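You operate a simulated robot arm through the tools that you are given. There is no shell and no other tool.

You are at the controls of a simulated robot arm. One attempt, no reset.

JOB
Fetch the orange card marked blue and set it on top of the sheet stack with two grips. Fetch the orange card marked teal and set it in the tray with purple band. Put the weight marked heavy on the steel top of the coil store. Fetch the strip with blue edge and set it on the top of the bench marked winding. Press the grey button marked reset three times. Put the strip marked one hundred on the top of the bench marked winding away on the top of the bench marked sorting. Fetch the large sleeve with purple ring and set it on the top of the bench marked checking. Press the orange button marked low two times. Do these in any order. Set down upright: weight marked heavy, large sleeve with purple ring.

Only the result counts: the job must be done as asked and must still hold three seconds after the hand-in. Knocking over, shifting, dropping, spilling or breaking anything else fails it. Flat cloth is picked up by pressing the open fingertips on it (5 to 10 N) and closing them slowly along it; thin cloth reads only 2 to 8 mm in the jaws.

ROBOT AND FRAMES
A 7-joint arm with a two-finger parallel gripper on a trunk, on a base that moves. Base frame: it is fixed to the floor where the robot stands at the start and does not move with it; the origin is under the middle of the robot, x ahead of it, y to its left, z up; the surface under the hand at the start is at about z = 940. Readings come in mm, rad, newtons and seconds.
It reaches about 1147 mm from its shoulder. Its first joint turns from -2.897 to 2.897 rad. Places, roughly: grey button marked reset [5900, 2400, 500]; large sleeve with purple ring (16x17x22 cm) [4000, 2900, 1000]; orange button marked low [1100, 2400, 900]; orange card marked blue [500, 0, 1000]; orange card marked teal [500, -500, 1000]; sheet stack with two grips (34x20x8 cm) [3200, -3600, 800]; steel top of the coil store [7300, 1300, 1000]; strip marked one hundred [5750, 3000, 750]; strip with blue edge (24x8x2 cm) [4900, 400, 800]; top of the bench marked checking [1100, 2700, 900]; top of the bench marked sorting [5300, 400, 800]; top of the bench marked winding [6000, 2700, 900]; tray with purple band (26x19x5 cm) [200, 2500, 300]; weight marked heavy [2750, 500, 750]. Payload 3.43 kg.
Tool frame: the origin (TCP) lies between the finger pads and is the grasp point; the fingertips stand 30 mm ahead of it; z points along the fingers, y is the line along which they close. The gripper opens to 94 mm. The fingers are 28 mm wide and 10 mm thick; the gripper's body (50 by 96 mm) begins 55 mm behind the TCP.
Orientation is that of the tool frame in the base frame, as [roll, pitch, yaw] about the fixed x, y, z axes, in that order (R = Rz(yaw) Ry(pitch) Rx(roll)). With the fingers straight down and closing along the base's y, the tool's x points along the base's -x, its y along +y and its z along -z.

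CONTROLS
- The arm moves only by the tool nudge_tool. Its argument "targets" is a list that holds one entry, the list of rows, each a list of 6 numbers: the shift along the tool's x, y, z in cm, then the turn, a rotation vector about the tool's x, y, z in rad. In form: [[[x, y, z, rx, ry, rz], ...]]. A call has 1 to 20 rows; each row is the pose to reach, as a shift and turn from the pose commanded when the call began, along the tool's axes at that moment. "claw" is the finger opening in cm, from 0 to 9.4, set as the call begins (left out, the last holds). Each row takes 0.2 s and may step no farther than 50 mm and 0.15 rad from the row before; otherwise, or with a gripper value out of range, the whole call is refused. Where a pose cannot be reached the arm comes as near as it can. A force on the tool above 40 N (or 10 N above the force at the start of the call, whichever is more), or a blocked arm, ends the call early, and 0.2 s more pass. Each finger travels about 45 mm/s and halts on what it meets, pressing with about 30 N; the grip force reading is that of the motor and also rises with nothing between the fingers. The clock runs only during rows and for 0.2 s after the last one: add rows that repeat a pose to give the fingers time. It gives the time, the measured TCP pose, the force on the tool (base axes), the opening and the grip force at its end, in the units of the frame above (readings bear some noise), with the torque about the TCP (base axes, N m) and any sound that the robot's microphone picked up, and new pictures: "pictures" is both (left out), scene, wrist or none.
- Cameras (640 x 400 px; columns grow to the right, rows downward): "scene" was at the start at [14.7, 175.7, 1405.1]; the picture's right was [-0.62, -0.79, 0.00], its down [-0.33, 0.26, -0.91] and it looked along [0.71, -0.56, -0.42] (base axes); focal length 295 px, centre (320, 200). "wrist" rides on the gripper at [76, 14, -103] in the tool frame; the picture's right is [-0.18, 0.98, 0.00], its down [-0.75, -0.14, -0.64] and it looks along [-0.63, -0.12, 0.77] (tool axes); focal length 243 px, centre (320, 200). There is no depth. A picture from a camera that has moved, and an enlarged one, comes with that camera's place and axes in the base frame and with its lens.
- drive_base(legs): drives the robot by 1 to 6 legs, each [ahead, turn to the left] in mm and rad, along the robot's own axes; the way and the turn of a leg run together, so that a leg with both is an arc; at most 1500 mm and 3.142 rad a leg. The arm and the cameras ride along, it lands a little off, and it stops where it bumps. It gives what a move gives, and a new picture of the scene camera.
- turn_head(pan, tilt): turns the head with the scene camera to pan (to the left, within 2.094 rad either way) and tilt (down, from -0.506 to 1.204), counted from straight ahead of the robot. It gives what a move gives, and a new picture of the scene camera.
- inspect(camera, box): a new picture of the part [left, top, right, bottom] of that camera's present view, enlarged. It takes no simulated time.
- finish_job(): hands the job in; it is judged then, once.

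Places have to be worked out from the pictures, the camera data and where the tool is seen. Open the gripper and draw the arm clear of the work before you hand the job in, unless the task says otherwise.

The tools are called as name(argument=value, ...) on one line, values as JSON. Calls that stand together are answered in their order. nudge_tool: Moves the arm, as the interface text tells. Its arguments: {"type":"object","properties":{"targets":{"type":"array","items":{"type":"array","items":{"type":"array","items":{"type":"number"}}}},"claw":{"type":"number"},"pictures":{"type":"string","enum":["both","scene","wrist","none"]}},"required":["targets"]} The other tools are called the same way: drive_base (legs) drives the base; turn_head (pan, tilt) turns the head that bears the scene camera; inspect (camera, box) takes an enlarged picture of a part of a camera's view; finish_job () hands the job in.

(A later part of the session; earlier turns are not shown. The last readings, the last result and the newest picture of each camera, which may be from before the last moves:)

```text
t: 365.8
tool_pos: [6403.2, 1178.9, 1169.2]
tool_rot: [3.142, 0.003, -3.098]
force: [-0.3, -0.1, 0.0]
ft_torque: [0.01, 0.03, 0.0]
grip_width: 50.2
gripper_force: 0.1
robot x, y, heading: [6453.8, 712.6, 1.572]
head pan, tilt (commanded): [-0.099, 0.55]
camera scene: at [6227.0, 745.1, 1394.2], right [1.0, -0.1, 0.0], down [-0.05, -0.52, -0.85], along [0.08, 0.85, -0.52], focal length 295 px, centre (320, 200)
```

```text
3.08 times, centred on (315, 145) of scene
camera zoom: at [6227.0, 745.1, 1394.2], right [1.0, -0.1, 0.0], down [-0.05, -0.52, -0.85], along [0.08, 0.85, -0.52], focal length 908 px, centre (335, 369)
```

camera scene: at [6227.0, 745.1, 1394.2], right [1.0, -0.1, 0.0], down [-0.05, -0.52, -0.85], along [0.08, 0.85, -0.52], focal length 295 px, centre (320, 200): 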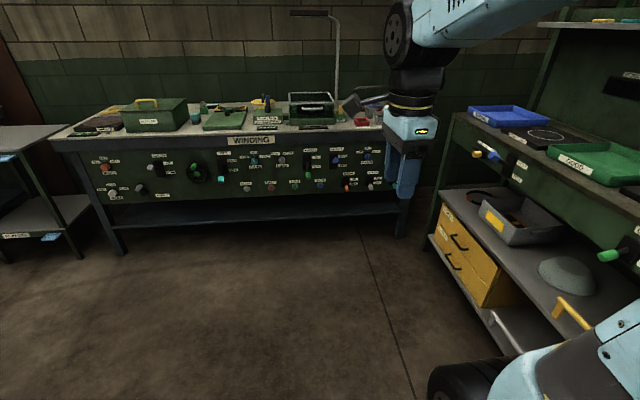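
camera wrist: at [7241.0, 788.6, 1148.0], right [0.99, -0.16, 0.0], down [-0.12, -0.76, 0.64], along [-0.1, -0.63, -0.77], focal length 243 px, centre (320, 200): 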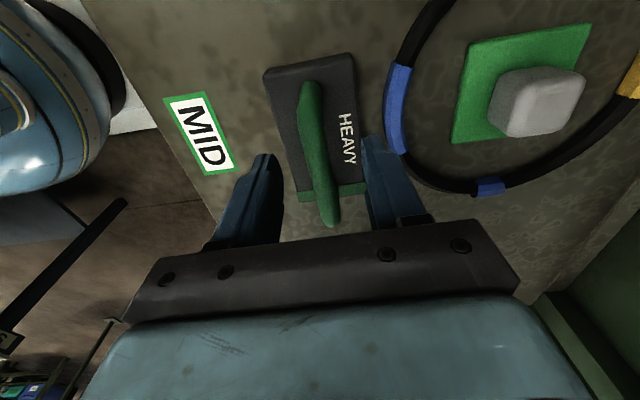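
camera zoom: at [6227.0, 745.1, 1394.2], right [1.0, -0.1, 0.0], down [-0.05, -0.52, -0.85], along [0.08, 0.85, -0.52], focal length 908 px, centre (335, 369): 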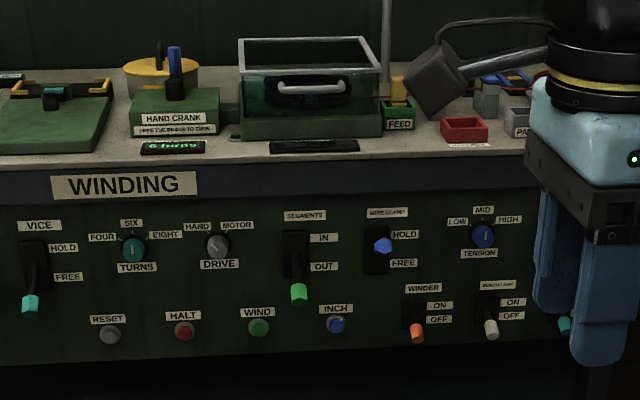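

RESET is the grey button low on the winding bench's front panel, near [5920, 2400, 494]. First I fetch the blue-edged strip: drive north, then west along the sorting bench.

drive_base(legs=[[820, 0]])

drive_base(legs=[[0, 0.79]])

drive_base(legs=[[0, 0.79]])

turn_head(pan=0.8, tilt=0.5)

```text
t: 370.3
tool_pos: [6408.7, 1998.6, 1169.7]
tool_rot: [3.138, 0.0, -3.109]
force: [-0.4, 0.7, -0.5]
ft_torque: [-0.01, 0.01, -0.03]
grip_width: 50.0
gripper_force: 0.0
robot x, y, heading: [6449.5, 1532.6, 1.571]
head pan, tilt (commanded): [-0.099, 0.55]
camera scene: at [6228.1, 1566.5, 1394.2], right [0.99, -0.11, 0.0], down [-0.05, -0.52, -0.85], along [0.09, 0.85, -0.52], focal length 295 px, centre (320, 200)
```

scene: 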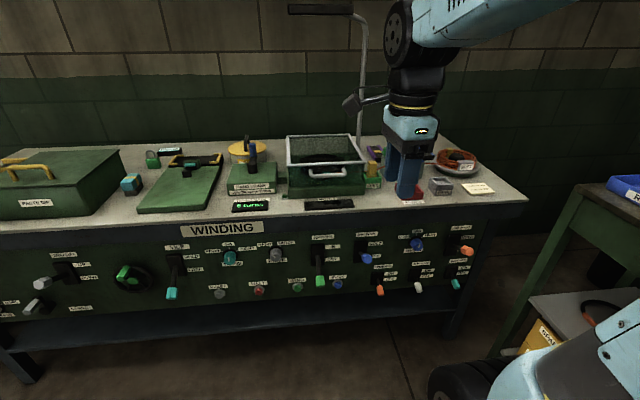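

```text
t: 373.0
tool_pos: [6091.3, 1828.8, 1169.1]
tool_rot: [3.138, 0.004, -2.316]
force: [0.0, -1.4, 1.0]
ft_torque: [-0.01, 0.03, 0.01]
grip_width: 50.0
gripper_force: 0.1
robot x, y, heading: [6479.5, 1561.9, 2.354]
head pan, tilt (commanded): [-0.099, 0.55]
camera scene: at [6301.0, 1425.0, 1394.2], right [0.78, 0.63, 0.0], down [0.33, -0.41, -0.85], along [-0.54, 0.66, -0.52], focal length 295 px, centre (320, 200)
```

scene: 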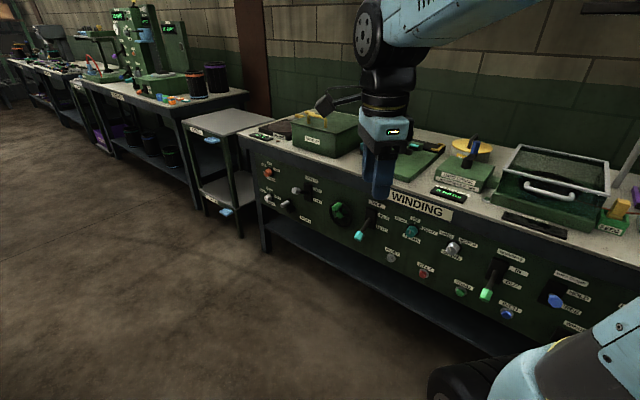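

```text
t: 375.7
tool_pos: [6016.4, 1469.9, 1171.0]
tool_rot: [3.14, 0.003, -1.519]
force: [0.1, 0.5, -0.9]
ft_torque: [0.02, 0.0, 0.01]
grip_width: 50.2
gripper_force: 0.0
robot x, y, heading: [6480.6, 1602.2, -3.143]
head pan, tilt (commanded): [-0.099, 0.55]
camera scene: at [6451.3, 1378.8, 1394.2], right [0.1, 1.0, 0.0], down [0.52, -0.05, -0.85], along [-0.85, 0.08, -0.52], focal length 295 px, centre (320, 200)
```

scene: 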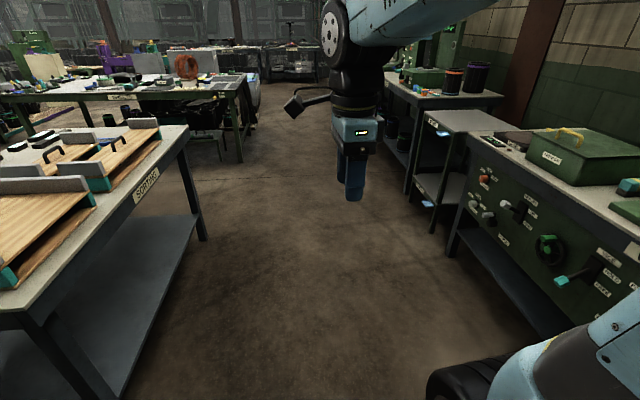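

```text
t: 376.9
tool_pos: [6017.1, 1470.3, 1170.6]
tool_rot: [3.138, 0.002, -1.52]
force: [-0.2, 0.1, -0.3]
ft_torque: [-0.02, 0.01, -0.01]
grip_width: 50.1
gripper_force: 0.1
robot x, y, heading: [6482.8, 1603.4, -3.141]
head pan, tilt (commanded): [0.799, 0.499]
camera scene: at [6478.1, 1304.7, 1398.8], right [-0.72, 0.7, 0.0], down [0.33, 0.34, -0.88], along [-0.61, -0.63, -0.48], focal length 295 px, centre (320, 200)
```

scene: 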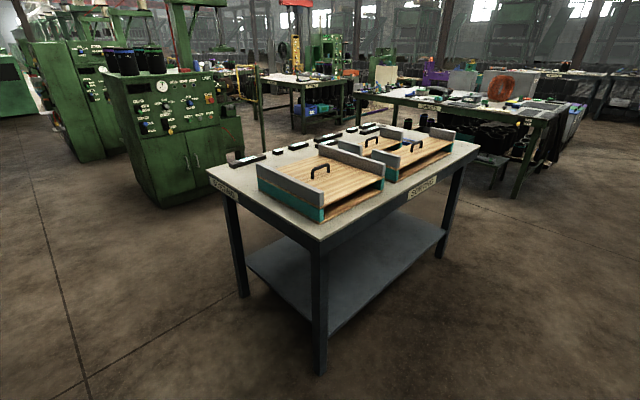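

inspect(camera="scene", box=[200, 110, 490, 240])

drive_base(legs=[[900, 0]])

turn_head(pan=1.3, tilt=0.55)

inspect(camera="scene", box=[160, 100, 480, 300])

```text
2.21 times, centred on (345, 175) of scene
camera zoom: at [6478.1, 1304.7, 1398.8], right [-0.72, 0.7, 0.0], down [0.33, 0.34, -0.88], along [-0.61, -0.63, -0.48], focal length 651 px, centre (265, 255)
```

zoom: 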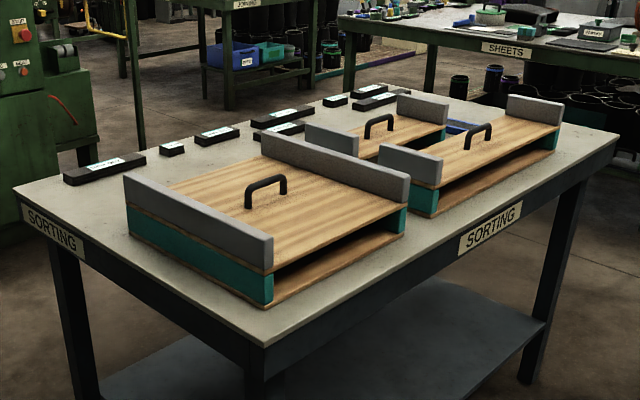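

```text
t: 381.8
tool_pos: [5107.5, 1471.1, 1171.4]
tool_rot: [3.137, 0.002, -1.522]
force: [0.5, -0.1, 0.1]
ft_torque: [0.0, -0.04, 0.01]
grip_width: 50.3
gripper_force: 0.1
robot x, y, heading: [5571.8, 1601.4, 3.134]
head pan, tilt (commanded): [0.799, 0.499]
camera scene: at [5568.3, 1304.5, 1398.8], right [-0.72, 0.7, 0.0], down [0.33, 0.34, -0.88], along [-0.61, -0.63, -0.48], focal length 295 px, centre (320, 200)
```

scene: 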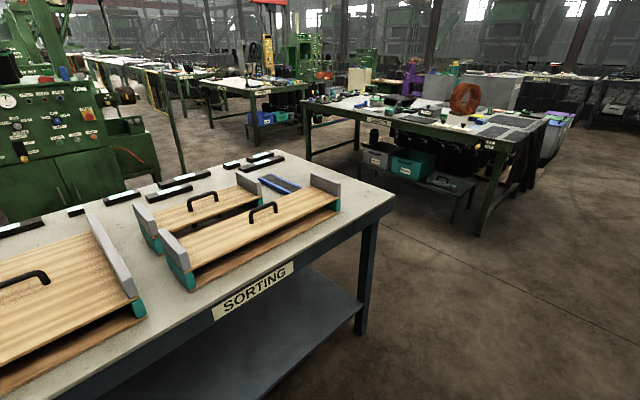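

```text
t: 382.7
tool_pos: [5107.2, 1469.8, 1172.3]
tool_rot: [3.139, 0.002, -1.521]
force: [-0.5, 0.5, 0.8]
ft_torque: [0.02, -0.01, 0.01]
grip_width: 49.9
gripper_force: 0.1
robot x, y, heading: [5570.8, 1606.5, 3.138]
head pan, tilt (commanded): [1.3, 0.55]
camera scene: at [5607.7, 1283.2, 1394.2], right [-0.96, 0.27, 0.0], down [0.14, 0.5, -0.85], along [-0.23, -0.82, -0.52], focal length 295 px, centre (320, 200)
```

scene: 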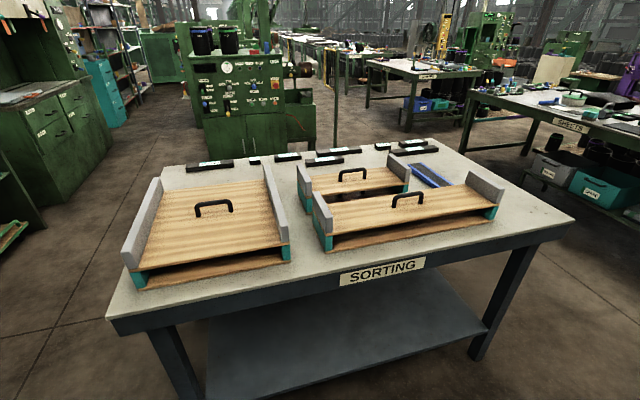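

```text
2.00 times, centred on (320, 200) of scene
camera zoom: at [5607.7, 1283.2, 1394.2], right [-0.96, 0.27, 0.0], down [0.14, 0.5, -0.85], along [-0.23, -0.82, -0.52], focal length 590 px, centre (320, 200)
```

zoom: 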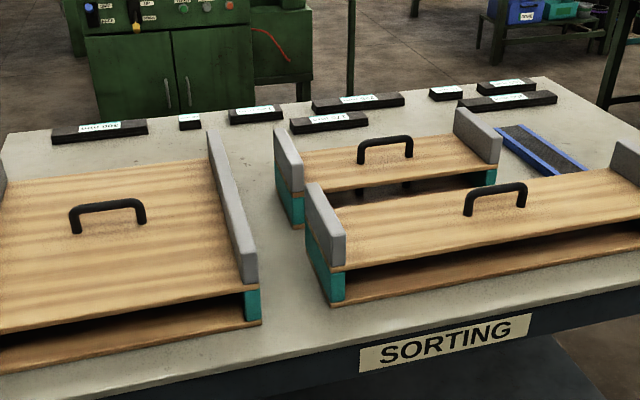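

The blue-edged strip lies at about [4860, 335] on the sorting bench, its length along y, between the two wooden trays. I drive to x about 4800 and turn left to face the bench.

drive_base(legs=[[760, 0]])

drive_base(legs=[[0, 0.79]])

drive_base(legs=[[0, 0.79]])

turn_head(pan=0.0, tilt=0.6)

inspect(camera="scene", box=[160, 60, 480, 260])

```text
t: 386.9
tool_pos: [4341.7, 1474.9, 1172.4]
tool_rot: [3.137, 0.002, -1.525]
force: [0.5, 0.1, -0.2]
ft_torque: [0.0, 0.02, 0.02]
grip_width: 49.9
gripper_force: 0.0
robot x, y, heading: [4804.1, 1607.0, 3.136]
head pan, tilt (commanded): [1.3, 0.55]
camera scene: at [4841.2, 1285.1, 1394.2], right [-0.96, 0.27, 0.0], down [0.14, 0.5, -0.85], along [-0.23, -0.82, -0.52], focal length 295 px, centre (320, 200)
```

scene: 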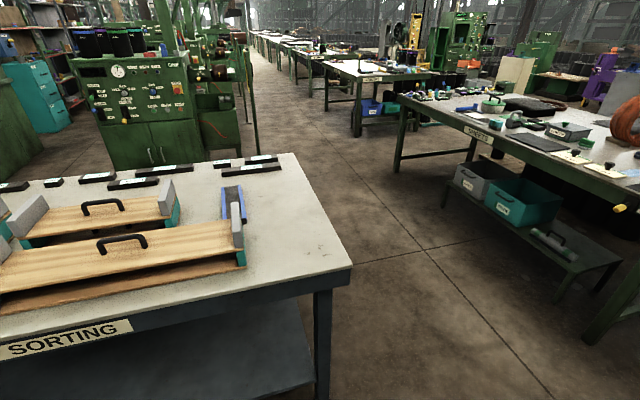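

```text
t: 389.6
tool_pos: [4572.8, 1184.7, 1172.3]
tool_rot: [3.137, 0.001, -0.737]
force: [0.5, 0.0, -0.4]
ft_torque: [0.01, 0.0, 0.0]
grip_width: 49.9
gripper_force: 0.0
robot x, y, heading: [4775.5, 1632.4, -2.356]
head pan, tilt (commanded): [1.3, 0.55]
camera scene: at [5031.8, 1431.8, 1394.2], right [-0.87, -0.49, 0.0], down [-0.26, 0.46, -0.85], along [0.42, -0.74, -0.52], focal length 295 px, centre (320, 200)
```

scene: 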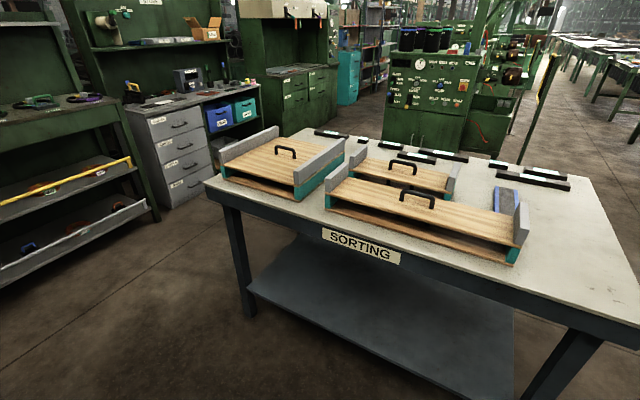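

```text
t: 392.4
tool_pos: [4955.2, 1170.9, 1172.5]
tool_rot: [3.137, 0.003, 0.061]
force: [-0.7, -0.8, 0.1]
ft_torque: [0.01, 0.0, -0.02]
grip_width: 50.0
gripper_force: 0.1
robot x, y, heading: [4731.5, 1630.5, -1.57]
head pan, tilt (commanded): [1.3, 0.55]
camera scene: at [5058.0, 1668.7, 1394.3], right [-0.27, -0.96, 0.0], down [-0.5, 0.14, -0.85], along [0.82, -0.23, -0.52], focal length 295 px, centre (320, 200)
```

scene: 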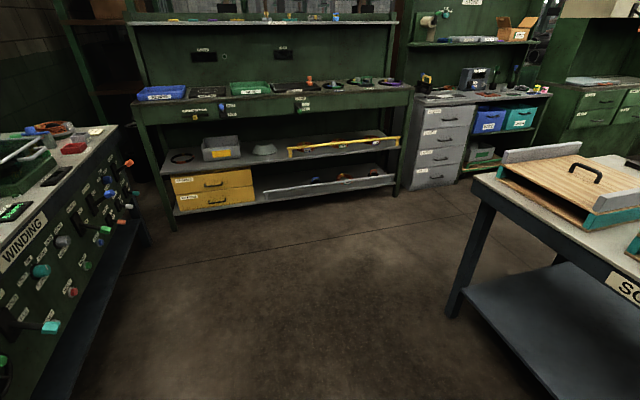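

```text
t: 393.8
tool_pos: [4955.2, 1172.5, 1173.4]
tool_rot: [3.138, 0.002, 0.062]
force: [0.2, 0.5, -0.7]
ft_torque: [0.0, 0.01, 0.0]
grip_width: 50.2
gripper_force: 0.0
robot x, y, heading: [4738.7, 1633.6, -1.574]
head pan, tilt (commanded): [0.0, 0.6]
camera scene: at [4971.5, 1605.2, 1389.7], right [-1.0, 0.0, 0.0], down [0.0, 0.57, -0.82], along [0.0, -0.82, -0.57], focal length 295 px, centre (320, 200)
```

scene: 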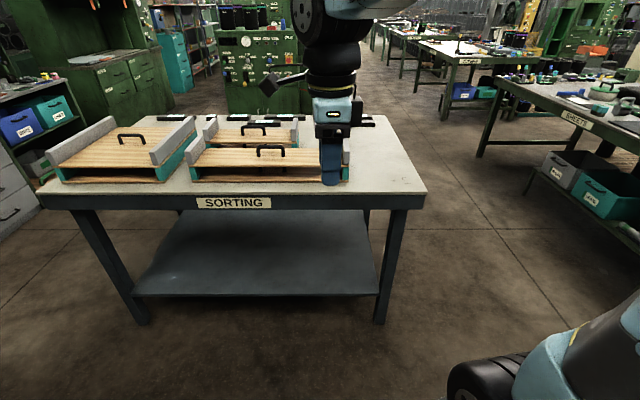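

```text
2.00 times, centred on (320, 160) of scene
camera zoom: at [4971.5, 1605.2, 1389.7], right [-1.0, 0.0, 0.0], down [0.0, 0.57, -0.82], along [0.0, -0.82, -0.57], focal length 590 px, centre (320, 280)
```

zoom: 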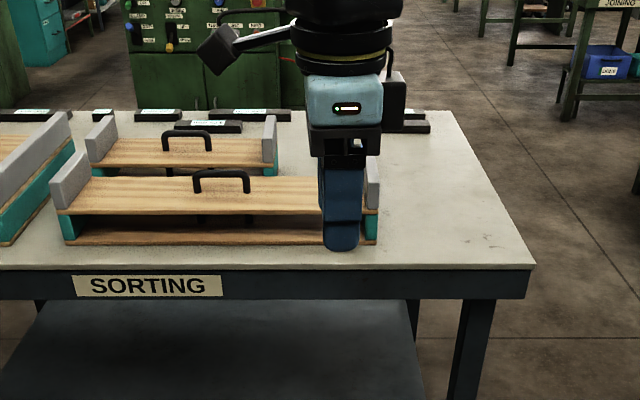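

From the previous view the strip is at about [4890, 350] with its length along y. I drive nearer, turn the hand so it closes along x, and go over the strip.

drive_base(legs=[[330, 0]])

nudge_tool(targets=[[[-0.8, 4.2, 0, 0, 0, -0.14], [-1.6, 8.4, 0, 0, 0, -0.28], [-2.4, 12.6, 0, 0, 0, -0.42], [-3.2, 16.8, 0, 0, 0, -0.56], [-4, 21, 0, 0, 0, -0.7], [-4.8, 25.2, 0, 0, 0, -0.84], [-5.6, 29.4, 0.5, 0, 0, -0.98], [-6.4, 33.6, 1, 0, 0, -1.12], [-7.2, 37.8, 1.5, 0, 0, -1.26], [-8, 42, 2, 0, 0, -1.4], [-8.8, 46, 3, 0, 0, -1.509], [-8.8, 46, 5, 0, 0, -1.509], [-8.8, 46, 5, 0, 0, -1.509]]], claw=9.4)

```text
t: 396.0
tool_pos: [4955.8, 841.8, 1174.1]
tool_rot: [3.138, 0.002, 0.062]
force: [0.2, -0.3, -0.5]
ft_torque: [0.0, 0.0, -0.01]
grip_width: 50.0
gripper_force: 0.0
robot x, y, heading: [4738.4, 1304.0, -1.569]
head pan, tilt (commanded): [0.0, 0.6]
camera scene: at [4971.3, 1275.3, 1389.7], right [-1.0, 0.0, 0.0], down [0.0, 0.57, -0.82], along [0.0, -0.82, -0.57], focal length 295 px, centre (320, 200)
```

scene: 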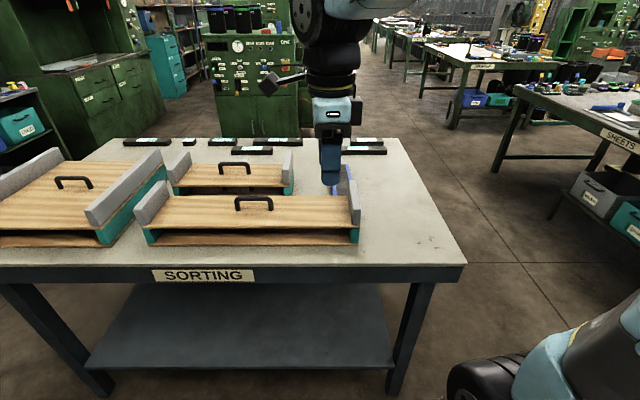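

```text
t: 398.8
tool_pos: [4894.6, 377.8, 1125.1]
tool_rot: [-3.139, 0.002, 1.571]
force: [0.0, 0.2, 0.4]
ft_torque: [0.0, -0.06, -0.02]
grip_width: 94.1
gripper_force: 0.1
robot x, y, heading: [4733.0, 1304.9, -1.568]
head pan, tilt (commanded): [0.0, 0.6]
camera scene: at [4971.3, 1274.6, 1389.7], right [-1.0, 0.0, 0.0], down [0.0, 0.57, -0.82], along [0.0, -0.82, -0.57], focal length 295 px, centre (320, 200)
camera wrist: at [4910.5, 453.0, 1226.8], right [0.98, -0.18, 0.0], down [-0.14, -0.75, 0.64], along [-0.12, -0.63, -0.77], focal length 243 px, centre (320, 200)
```

scene: 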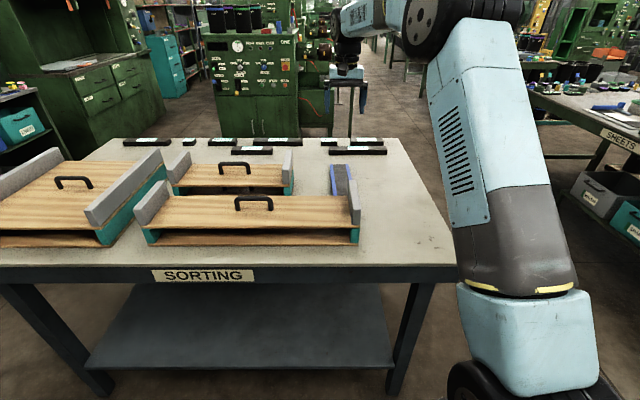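
wrist: 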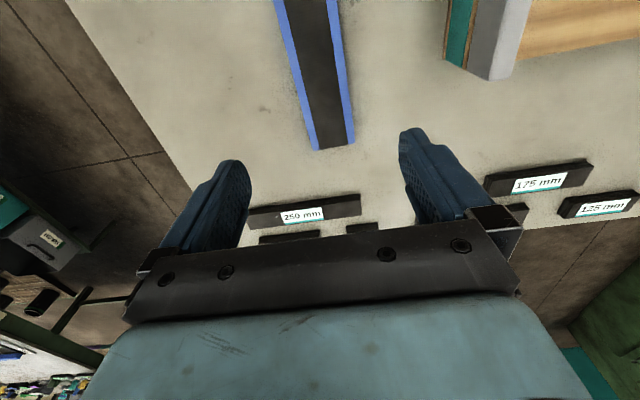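

The strip (black with blue edges) is centred at about [4896, 382], about 77 mm wide along x, length along y; the bars beyond are marked 250, 175, 125 mm. I go down over it, slightly south of its middle.

nudge_tool(targets=[[[-0.4, 0.1, 3.5, 0, 0, 0], [-0.8, 0.15, 7, 0, 0, 0], [-1.2, 0.15, 10.5, 0, 0, 0], [-1.6, 0.15, 14, 0, 0, 0], [-1.6, 0.15, 17.5, 0, 0, 0], [-1.6, 0.15, 17.5, 0, 0, 0]]])

inspect(camera="scene", box=[280, 90, 440, 240])

```text
t: 400.2
tool_pos: [4896.8, 360.8, 949.1]
tool_rot: [-3.14, 0.003, 1.573]
force: [-0.2, 0.0, 0.2]
ft_torque: [-0.03, -0.02, -0.02]
grip_width: 93.9
gripper_force: 0.1
robot x, y, heading: [4733.9, 1304.2, -1.57]
head pan, tilt (commanded): [0.0, 0.6]
camera scene: at [4971.3, 1274.6, 1389.7], right [-1.0, 0.0, 0.0], down [0.0, 0.57, -0.82], along [0.0, -0.82, -0.57], focal length 295 px, centre (320, 200)
camera wrist: at [4911.7, 436.8, 1051.7], right [0.98, -0.18, 0.0], down [-0.14, -0.75, 0.64], along [-0.12, -0.63, -0.76], focal length 243 px, centre (320, 200)
```

scene: 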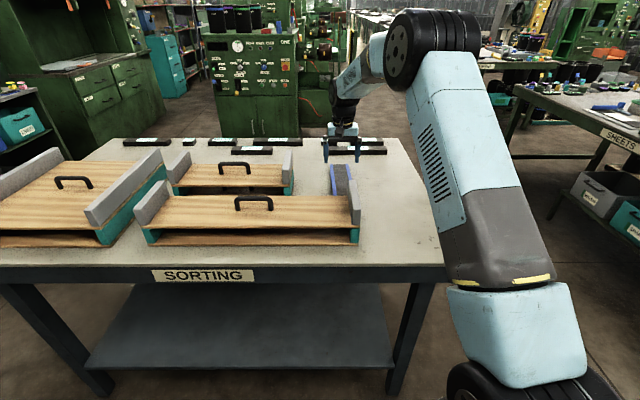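
wrist: 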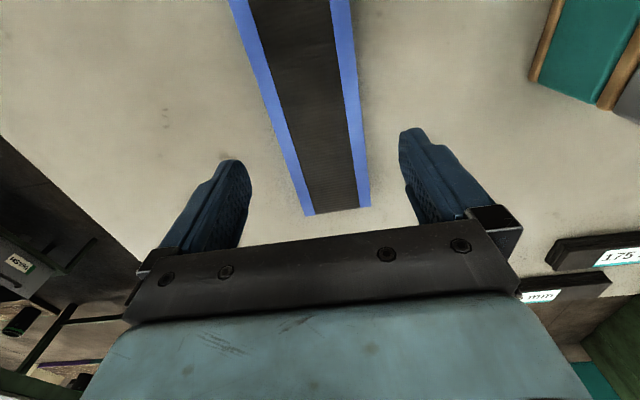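

```text
2.67 times, centred on (360, 165) of scene
camera zoom: at [4971.3, 1274.6, 1389.7], right [-1.0, 0.0, 0.0], down [0.0, 0.57, -0.82], along [0.0, -0.82, -0.57], focal length 787 px, centre (213, 293)
```

zoom: 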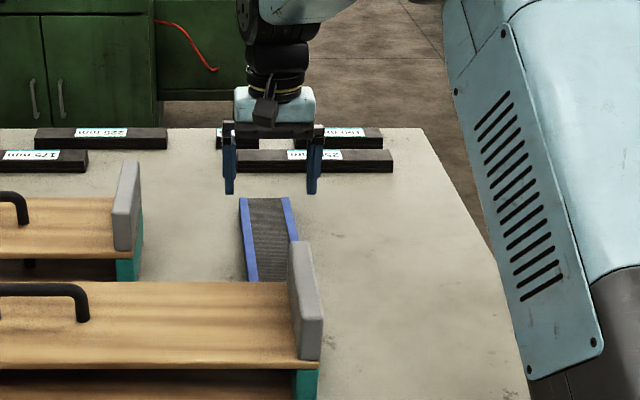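

The fingers line up on both sides of the strip (x 4860 to 4930). I shift 2 mm west and descend beside it to feel the bench.

nudge_tool(targets=[[[0, -0.1, 2, 0, 0, 0], [0, -0.2, 4, 0, 0, 0], [0, -0.2, 5.5, 0, 0, 0], [0, -0.2, 5.9, 0, 0, 0], [0, -0.2, 5.9, 0, 0, 0]]])

```text
t: 401.4
tool_pos: [4894.2, 360.5, 890.3]
tool_rot: [-3.141, 0.004, 1.572]
force: [0.0, 0.3, -0.6]
ft_torque: [0.01, -0.02, 0.0]
grip_width: 94.1
gripper_force: 0.1
robot x, y, heading: [4736.4, 1301.1, -1.572]
head pan, tilt (commanded): [0.0, 0.6]
camera scene: at [4971.3, 1274.6, 1389.7], right [-1.0, 0.0, 0.0], down [0.0, 0.57, -0.82], along [0.0, -0.82, -0.57], focal length 295 px, centre (320, 200)
camera wrist: at [4910.3, 437.2, 992.7], right [0.98, -0.18, 0.0], down [-0.14, -0.75, 0.64], along [-0.12, -0.63, -0.76], focal length 243 px, centre (320, 200)
```

scene: 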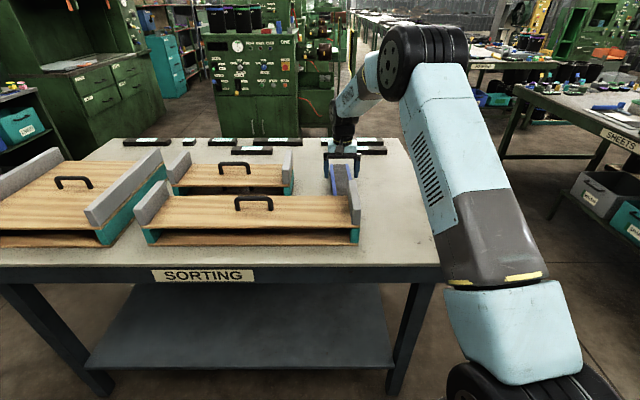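
wrist: 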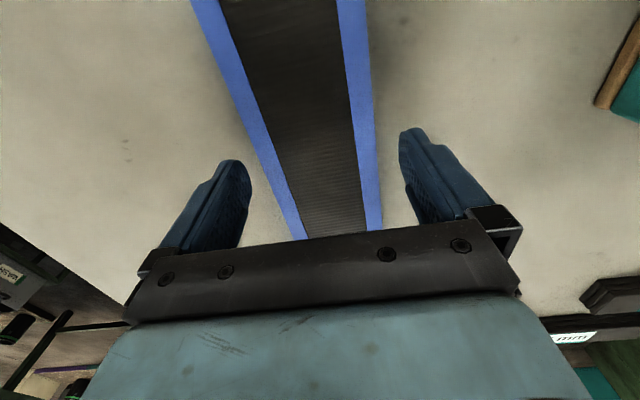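

The strip is centred between the fingers (4856 to 4932). I go on down until the tips feel the bench.

nudge_tool(targets=[[[0, 0, 0.4, 0, 0, 0], [0, 0, 0.8, 0, 0, 0], [0, 0, 1.1, 0, 0, 0], [0, 0, 1.1, 0, 0, 0]]], pictures="none")

```text
t: 402.4
tool_pos: [4895.3, 361.2, 879.8]
tool_rot: [-3.139, 0.004, 1.569]
force: [-1.2, -0.9, 0.5]
ft_torque: [-0.01, 0.01, -0.02]
grip_width: 94.0
gripper_force: 0.1
robot x, y, heading: [4736.2, 1300.4, -1.571]
head pan, tilt (commanded): [0.0, 0.6]
```

nudge_tool(targets=[[[0, 0, 0.3, 0, 0, 0], [0, 0, 0.6, 0, 0, 0], [0, 0, 0.8, 0, 0, 0], [0, 0, 0.8, 0, 0, 0]]], pictures="none")

```text
t: 403.4
tool_pos: [4895.9, 360.5, 871.6]
tool_rot: [-3.14, 0.004, 1.571]
force: [0.2, -0.4, -0.1]
ft_torque: [0.0, -0.01, 0.03]
grip_width: 94.3
gripper_force: 0.1
robot x, y, heading: [4735.0, 1303.0, -1.568]
head pan, tilt (commanded): [0.0, 0.6]
```

Still no contact at z 871.6 (tips 841.6). I continue in 2 to 3 mm steps.

nudge_tool(targets=[[[0, 0, 0.25, 0, 0, 0], [0, 0, 0.5, 0, 0, 0], [0, 0, 0.75, 0, 0, 0], [0, 0, 0.75, 0, 0, 0]]])

inspect(camera="scene", box=[300, 110, 400, 210])

```text
t: 404.3
tool_pos: [4895.7, 359.0, 869.8]
tool_rot: [-3.14, 0.008, 1.571]
force: [0.5, 4.8, 9.2]
ft_torque: [0.33, 0.44, -0.33]
grip_width: 93.5
gripper_force: 0.0
robot x, y, heading: [4738.6, 1306.0, -1.569]
head pan, tilt (commanded): [0.0, 0.6]
stopped in row 4: the force on the tool passed its limit at 43 N (the readings are from after the stop); the commanded pose is now the measured one
camera scene: at [4971.3, 1275.5, 1389.7], right [-1.0, 0.0, 0.0], down [0.0, 0.57, -0.82], along [0.0, -0.82, -0.57], focal length 295 px, centre (320, 200)
camera wrist: at [4910.8, 436.2, 972.2], right [0.98, -0.18, 0.0], down [-0.14, -0.75, 0.65], along [-0.12, -0.64, -0.76], focal length 243 px, centre (320, 200)
```

scene: 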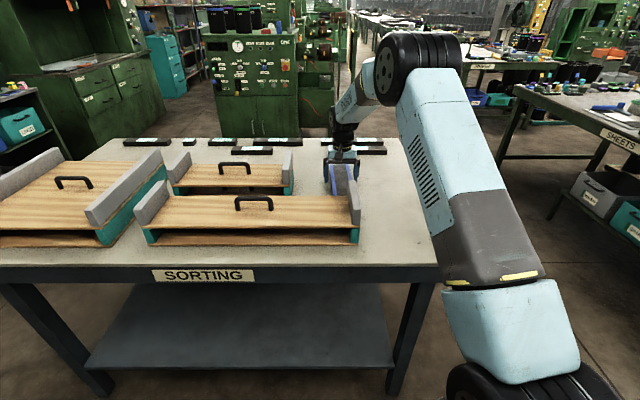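
wrist: 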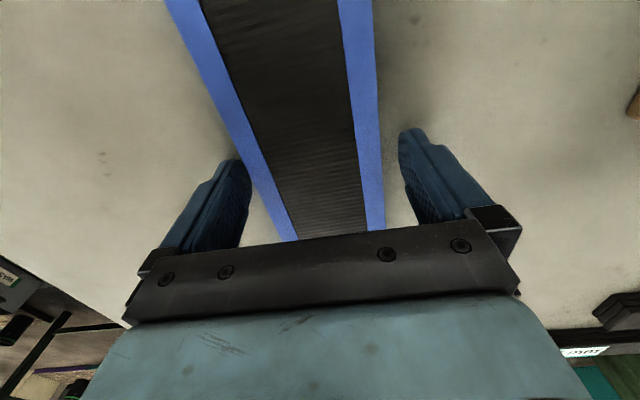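

```text
4.00 times, centred on (350, 160) of scene
camera zoom: at [4971.3, 1275.5, 1389.7], right [-1.0, 0.0, 0.0], down [0.0, 0.57, -0.82], along [0.0, -0.82, -0.57], focal length 1180 px, centre (200, 360)
```

zoom: 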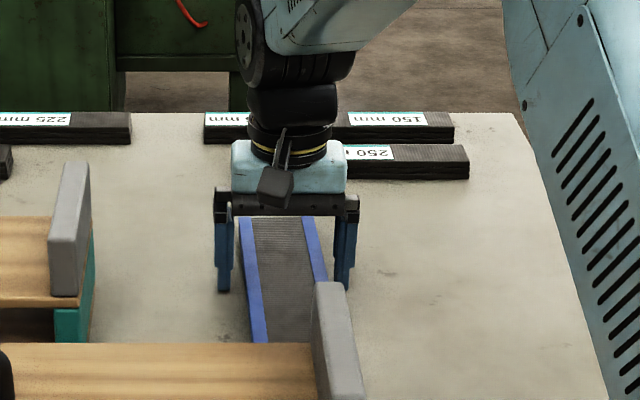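

The tips touch the bench at TCP z about 869 (bench top 839). I ease up 1.5 mm and close on the strip's edges.

nudge_tool(targets=[[[0, 0, -0.12, 0, 0, 0], [0, 0, -0.12, 0, 0, 0]]], pictures="none")

nudge_tool(targets=[[[0, 0, 0, 0, 0, 0], [0, 0, 0, 0, 0, 0], [0, 0, 0, 0, 0, 0], [0, 0, 0, 0, 0, 0]]], claw=5.5)

```text
t: 404.9
tool_pos: [4894.9, 358.8, 869.6]
tool_rot: [-3.141, 0.009, 1.571]
force: [1.8, 3.4, 5.2]
ft_torque: [0.16, -0.02, -0.06]
grip_width: 93.5
gripper_force: 0.0
robot x, y, heading: [4736.2, 1301.0, -1.574]
head pan, tilt (commanded): [0.0, 0.6]
```

```text
t: 405.9
tool_pos: [4895.1, 358.5, 871.1]
tool_rot: [-3.141, 0.009, 1.573]
force: [0.4, -1.4, 4.9]
ft_torque: [-0.08, -0.01, 0.59]
grip_width: 69.7
gripper_force: 30.2
robot x, y, heading: [4734.6, 1306.2, -1.569]
head pan, tilt (commanded): [0.0, 0.6]
camera scene: at [4971.3, 1274.9, 1389.7], right [-1.0, 0.0, 0.0], down [0.0, 0.57, -0.82], along [0.0, -0.82, -0.57], focal length 295 px, centre (320, 200)
camera wrist: at [4910.4, 435.8, 972.3], right [0.98, -0.18, 0.0], down [-0.14, -0.75, 0.65], along [-0.12, -0.64, -0.76], focal length 243 px, centre (320, 200)
```

scene: 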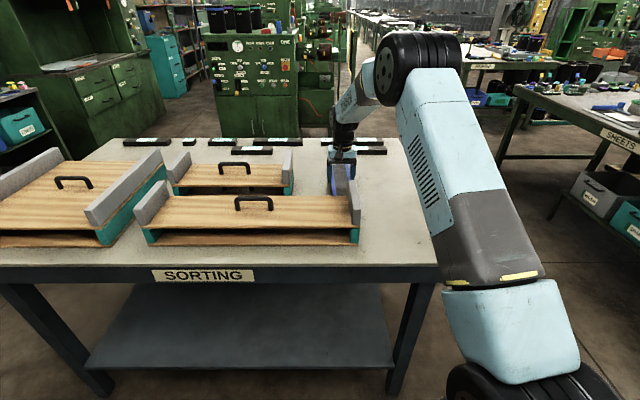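
wrist: 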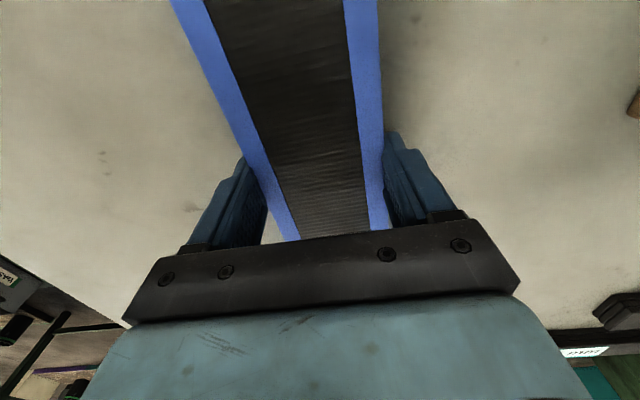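

Gripped at 69.7 mm. I lift a little, slowly, to check it holds and clears the wooden tray.

nudge_tool(targets=[[[0, 0, -0.2, 0, 0, 0], [0, 0, -0.6, 0, 0, 0], [0, 0, -1.2, 0, 0, 0], [0, 0, -2, 0, 0, 0], [0, 0, -2, 0, 0, 0]]])

inspect(camera="scene", box=[300, 110, 400, 230])

```text
t: 407.1
tool_pos: [4895.7, 358.8, 888.9]
tool_rot: [-3.141, 0.006, 1.571]
force: [0.8, 0.4, -1.0]
ft_torque: [0.01, 0.03, 0.01]
grip_width: 69.7
gripper_force: 30.3
robot x, y, heading: [4736.1, 1300.4, -1.573]
head pan, tilt (commanded): [0.0, 0.6]
camera scene: at [4971.3, 1274.6, 1389.7], right [-1.0, 0.0, 0.0], down [0.0, 0.57, -0.82], along [0.0, -0.82, -0.57], focal length 295 px, centre (320, 200)
camera wrist: at [4910.5, 435.9, 991.7], right [0.98, -0.18, 0.0], down [-0.14, -0.75, 0.65], along [-0.12, -0.64, -0.76], focal length 243 px, centre (320, 200)
```

scene: 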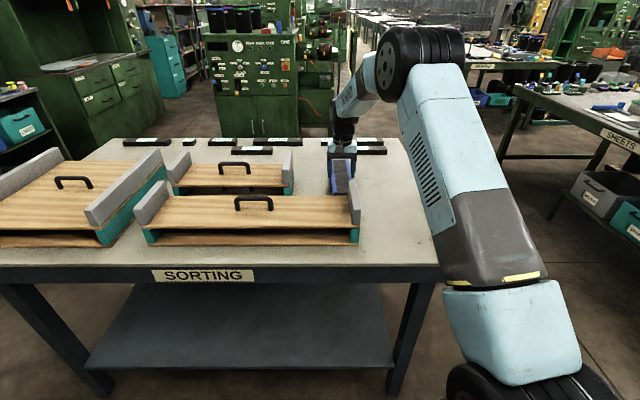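
wrist: 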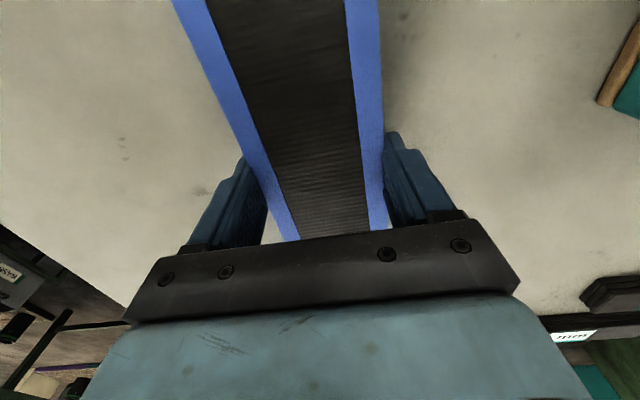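

```text
3.33 times, centred on (350, 170) of scene
camera zoom: at [4971.3, 1274.6, 1389.7], right [-1.0, 0.0, 0.0], down [0.0, 0.57, -0.82], along [0.0, -0.82, -0.57], focal length 983 px, centre (220, 300)
```

zoom: 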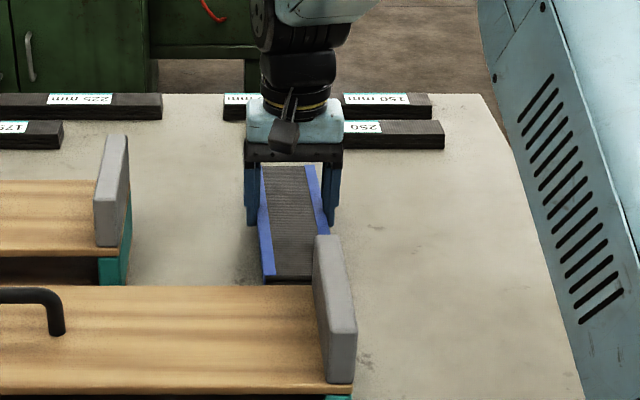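

The strip is up and clear. I lift it to carrying height and draw it back toward the robot.

nudge_tool(targets=[[[0, 0, -1.5, 0, 0, 0], [0, 0, -3.5, 0, 0, 0], [0, 0, -6, 0, 0, 0], [0, 0, -8.5, 0, 0, 0], [0, 0, -11, 0, 0, 0], [0, 0, -14, 0, 0, 0], [0, 0, -17, 0, 0, 0], [0, 0, -20, 0, 0, 0], [0, 0, -23, 0, 0, 0], [0, 0, -26, 0, 0, 0], [0, 0, -29, 0, 0, 0], [3, 0, -30, 0, 0, 0], [7, 0, -30, 0, 0, 0], [11, 0, -30, 0, 0, 0], [15, 0, -30, 0, 0, 0], [19, 0, -30, 0, 0, 0], [23, 0, -30, 0, 0, 0], [27, 0, -30, 0, 0, 0], [31, 0, -30, 0, 0, 0], [34, 0, -30, 0, 0, 0]]], pictures="wrist")

```text
t: 411.3
tool_pos: [4896.2, 702.0, 1187.2]
tool_rot: [-3.141, 0.009, 1.571]
force: [0.1, -0.5, -1.3]
ft_torque: [-0.01, -0.01, 0.01]
grip_width: 69.3
gripper_force: 30.1
robot x, y, heading: [4731.6, 1305.2, -1.573]
head pan, tilt (commanded): [0.0, 0.6]
camera wrist: at [4910.3, 779.0, 1289.4], right [0.98, -0.18, 0.0], down [-0.14, -0.75, 0.65], along [-0.12, -0.64, -0.76], focal length 243 px, centre (320, 200)
```

wrist: 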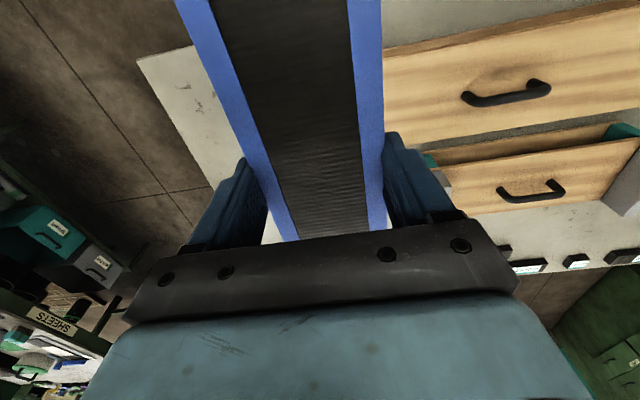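

The strip is held well. I back off from the sorting bench and drive round to face the winding bench.

drive_base(legs=[[-300, 0]])

drive_base(legs=[[0, 0.79]])

drive_base(legs=[[0, 0.78]])

turn_head(pan=0.7, tilt=0.35)

```text
t: 413.4
tool_pos: [4897.2, 1002.2, 1186.5]
tool_rot: [3.141, 0.009, 1.573]
force: [0.6, -0.4, -0.9]
ft_torque: [0.01, -0.02, -0.03]
grip_width: 69.3
gripper_force: 29.9
robot x, y, heading: [4734.7, 1601.6, -1.57]
head pan, tilt (commanded): [0.0, 0.6]
camera scene: at [4971.1, 1576.6, 1389.7], right [-1.0, 0.0, 0.0], down [0.0, 0.57, -0.82], along [0.0, -0.82, -0.57], focal length 295 px, centre (320, 200)
```

scene: 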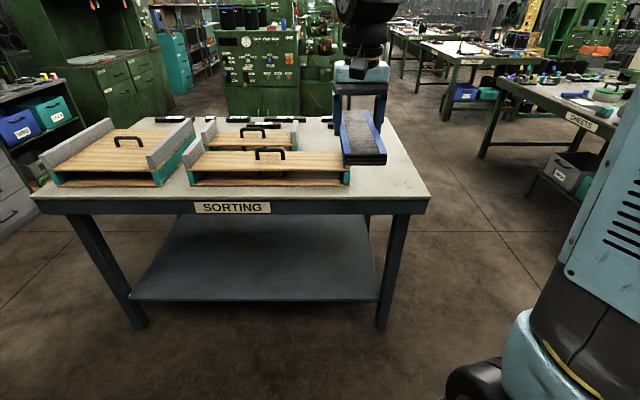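

```text
t: 416.1
tool_pos: [5273.9, 1295.5, 1187.0]
tool_rot: [-3.141, 0.01, 2.36]
force: [0.1, -1.1, -0.8]
ft_torque: [0.01, -0.02, 0.01]
grip_width: 69.0
gripper_force: 30.2
robot x, y, heading: [4701.7, 1571.0, -0.787]
head pan, tilt (commanded): [0.0, 0.6]
camera scene: at [4887.8, 1716.4, 1389.7], right [-0.7, -0.71, 0.0], down [-0.4, 0.4, -0.82], along [0.59, -0.58, -0.57], focal length 295 px, centre (320, 200)
```

scene: 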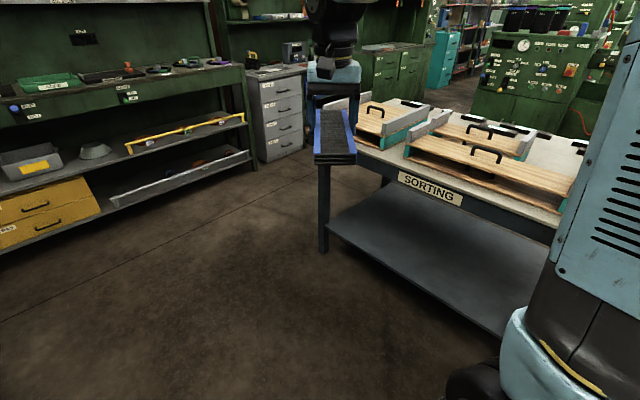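

```text
t: 418.8
tool_pos: [5300.3, 1783.3, 1186.6]
tool_rot: [3.141, 0.007, -3.133]
force: [0.4, -0.7, -1.2]
ft_torque: [0.06, -0.03, -0.03]
grip_width: 69.2
gripper_force: 30.2
robot x, y, heading: [4701.0, 1518.8, -0.0]
head pan, tilt (commanded): [0.0, 0.6]
camera scene: at [4731.9, 1753.6, 1389.7], right [0.0, -1.0, 0.0], down [-0.57, 0.0, -0.82], along [0.82, 0.0, -0.57], focal length 295 px, centre (320, 200)
```

scene: 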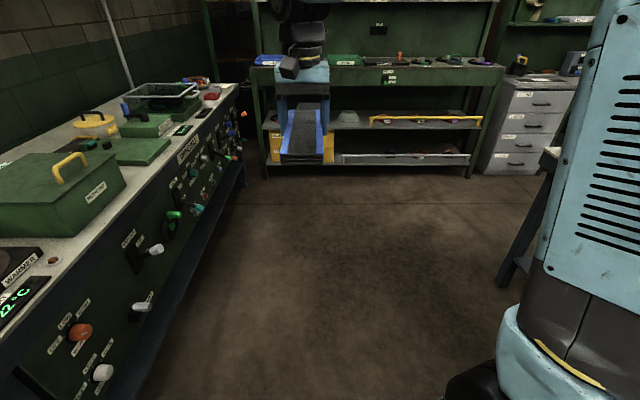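

```text
t: 419.9
tool_pos: [5299.2, 1782.8, 1188.4]
tool_rot: [-3.141, 0.008, -3.135]
force: [0.2, 0.8, -0.7]
ft_torque: [0.02, 0.01, 0.02]
grip_width: 69.1
gripper_force: 30.1
robot x, y, heading: [4701.3, 1518.4, 0.002]
head pan, tilt (commanded): [0.7, 0.351]
camera scene: at [4714.1, 1813.5, 1412.4], right [0.64, -0.77, 0.0], down [-0.26, -0.22, -0.94], along [0.72, 0.6, -0.34], focal length 295 px, centre (320, 200)
```

scene: 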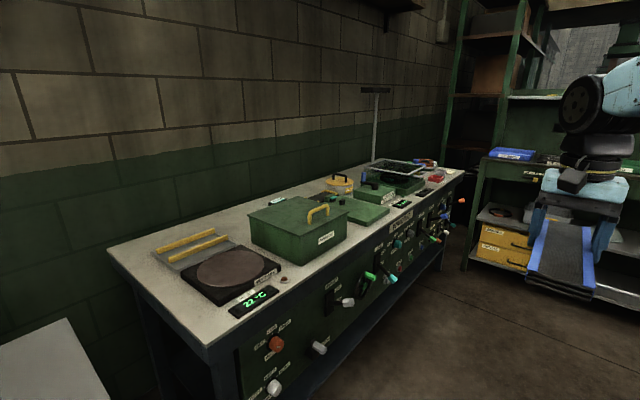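

inspect(camera="scene", box=[100, 160, 340, 340])

inspect(camera="scene", box=[240, 140, 480, 260])

```text
2.22 times, centred on (220, 250) of scene
camera zoom: at [4714.1, 1813.5, 1412.4], right [0.64, -0.77, 0.0], down [-0.26, -0.22, -0.94], along [0.72, 0.6, -0.34], focal length 656 px, centre (542, 89)
```

zoom: 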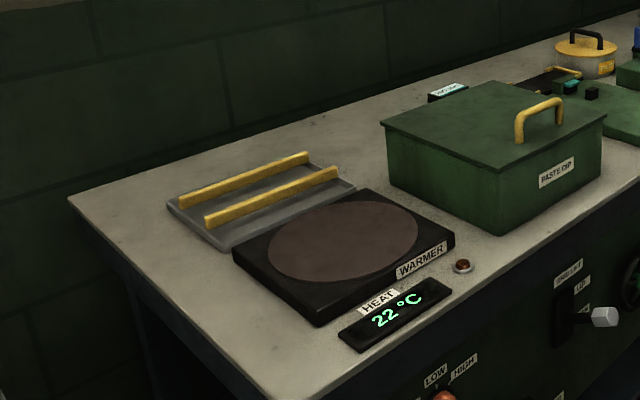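

```text
2.67 times, centred on (360, 200) of scene
camera zoom: at [4714.1, 1813.5, 1412.4], right [0.64, -0.77, 0.0], down [-0.26, -0.22, -0.94], along [0.72, 0.6, -0.34], focal length 787 px, centre (213, 200)
```

zoom: 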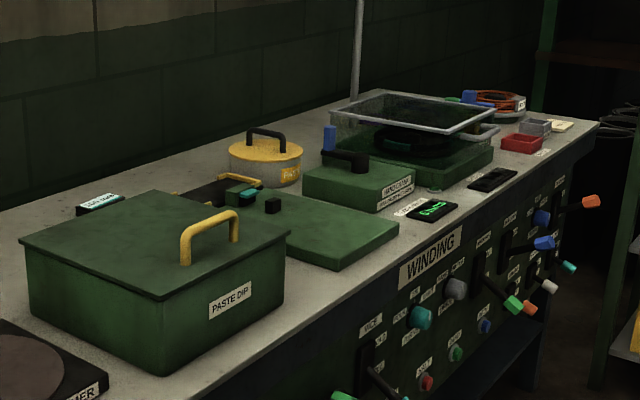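

The winding bench has a free patch behind the PASTE DIP box, about x 5310 to 5640, y 2740 to 3090, and the small bar with a label at about [5710, 2943] fits the listed place of the strip marked 100. I drive on east and then face the winding bench.

drive_base(legs=[[1020, 0]])

drive_base(legs=[[0, 0.79]])

drive_base(legs=[[0, 0.78]])

turn_head(pan=0.1, tilt=0.5)

```text
t: 425.2
tool_pos: [6318.6, 1789.4, 1188.4]
tool_rot: [3.141, 0.009, -3.129]
force: [-0.1, -0.3, -1.2]
ft_torque: [0.01, -0.01, 0.01]
grip_width: 69.1
gripper_force: 29.9
robot x, y, heading: [5718.8, 1523.0, 0.004]
head pan, tilt (commanded): [0.7, 0.351]
camera scene: at [5733.7, 1816.5, 1412.5], right [0.65, -0.76, 0.0], down [-0.26, -0.22, -0.94], along [0.72, 0.61, -0.34], focal length 295 px, centre (320, 200)
```

scene: 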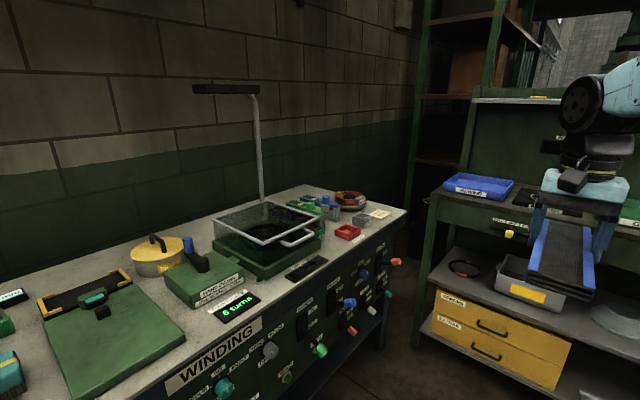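

```text
t: 427.9
tool_pos: [5952.6, 2133.8, 1189.0]
tool_rot: [3.141, 0.008, -2.341]
force: [0.5, 0.2, -0.5]
ft_torque: [-0.01, -0.03, -0.02]
grip_width: 69.1
gripper_force: 30.4
robot x, y, heading: [5756.9, 1485.2, 0.786]
head pan, tilt (commanded): [0.7, 0.351]
camera scene: at [5557.5, 1703.5, 1412.5], right [1.0, -0.08, 0.0], down [-0.03, -0.34, -0.94], along [0.08, 0.94, -0.34], focal length 295 px, centre (320, 200)
```

scene: 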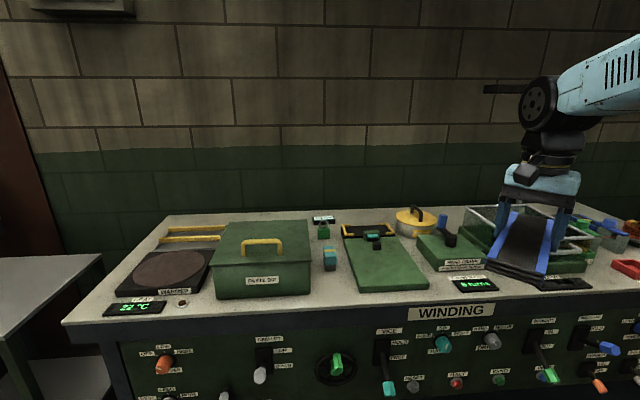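

```text
t: 430.6
tool_pos: [5434.0, 2082.3, 1190.2]
tool_rot: [-3.141, 0.007, -1.55]
force: [-0.7, 0.0, -0.8]
ft_torque: [0.01, 0.02, -0.02]
grip_width: 68.9
gripper_force: 30.0
robot x, y, heading: [5813.1, 1489.3, 1.57]
head pan, tilt (commanded): [0.7, 0.351]
camera scene: at [5516.9, 1500.3, 1412.5], right [0.77, 0.64, 0.0], down [0.22, -0.26, -0.94], along [-0.6, 0.72, -0.34], focal length 295 px, centre (320, 200)
```

scene: 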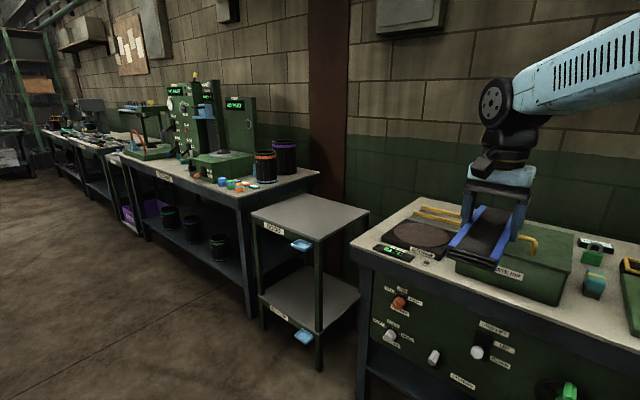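

```text
t: 431.6
tool_pos: [5435.7, 2080.5, 1190.3]
tool_rot: [3.14, 0.006, -1.55]
force: [-0.7, -0.2, -0.3]
ft_torque: [0.03, 0.01, -0.02]
grip_width: 69.0
gripper_force: 29.5
robot x, y, heading: [5809.9, 1489.1, 1.569]
head pan, tilt (commanded): [0.099, 0.499]
camera scene: at [5567.8, 1518.9, 1398.8], right [0.99, 0.1, 0.0], down [0.05, -0.48, -0.88], along [-0.09, 0.87, -0.48], focal length 295 px, centre (320, 200)
```

scene: 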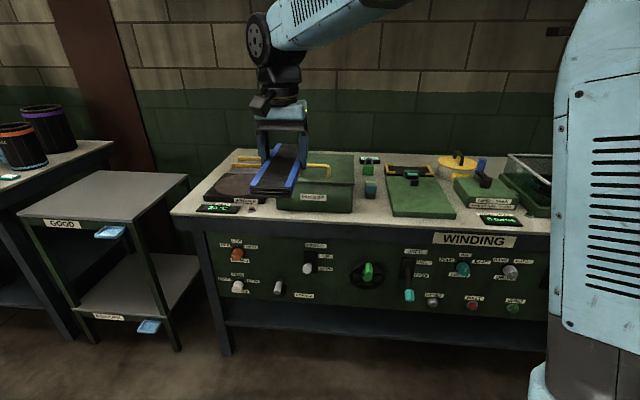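

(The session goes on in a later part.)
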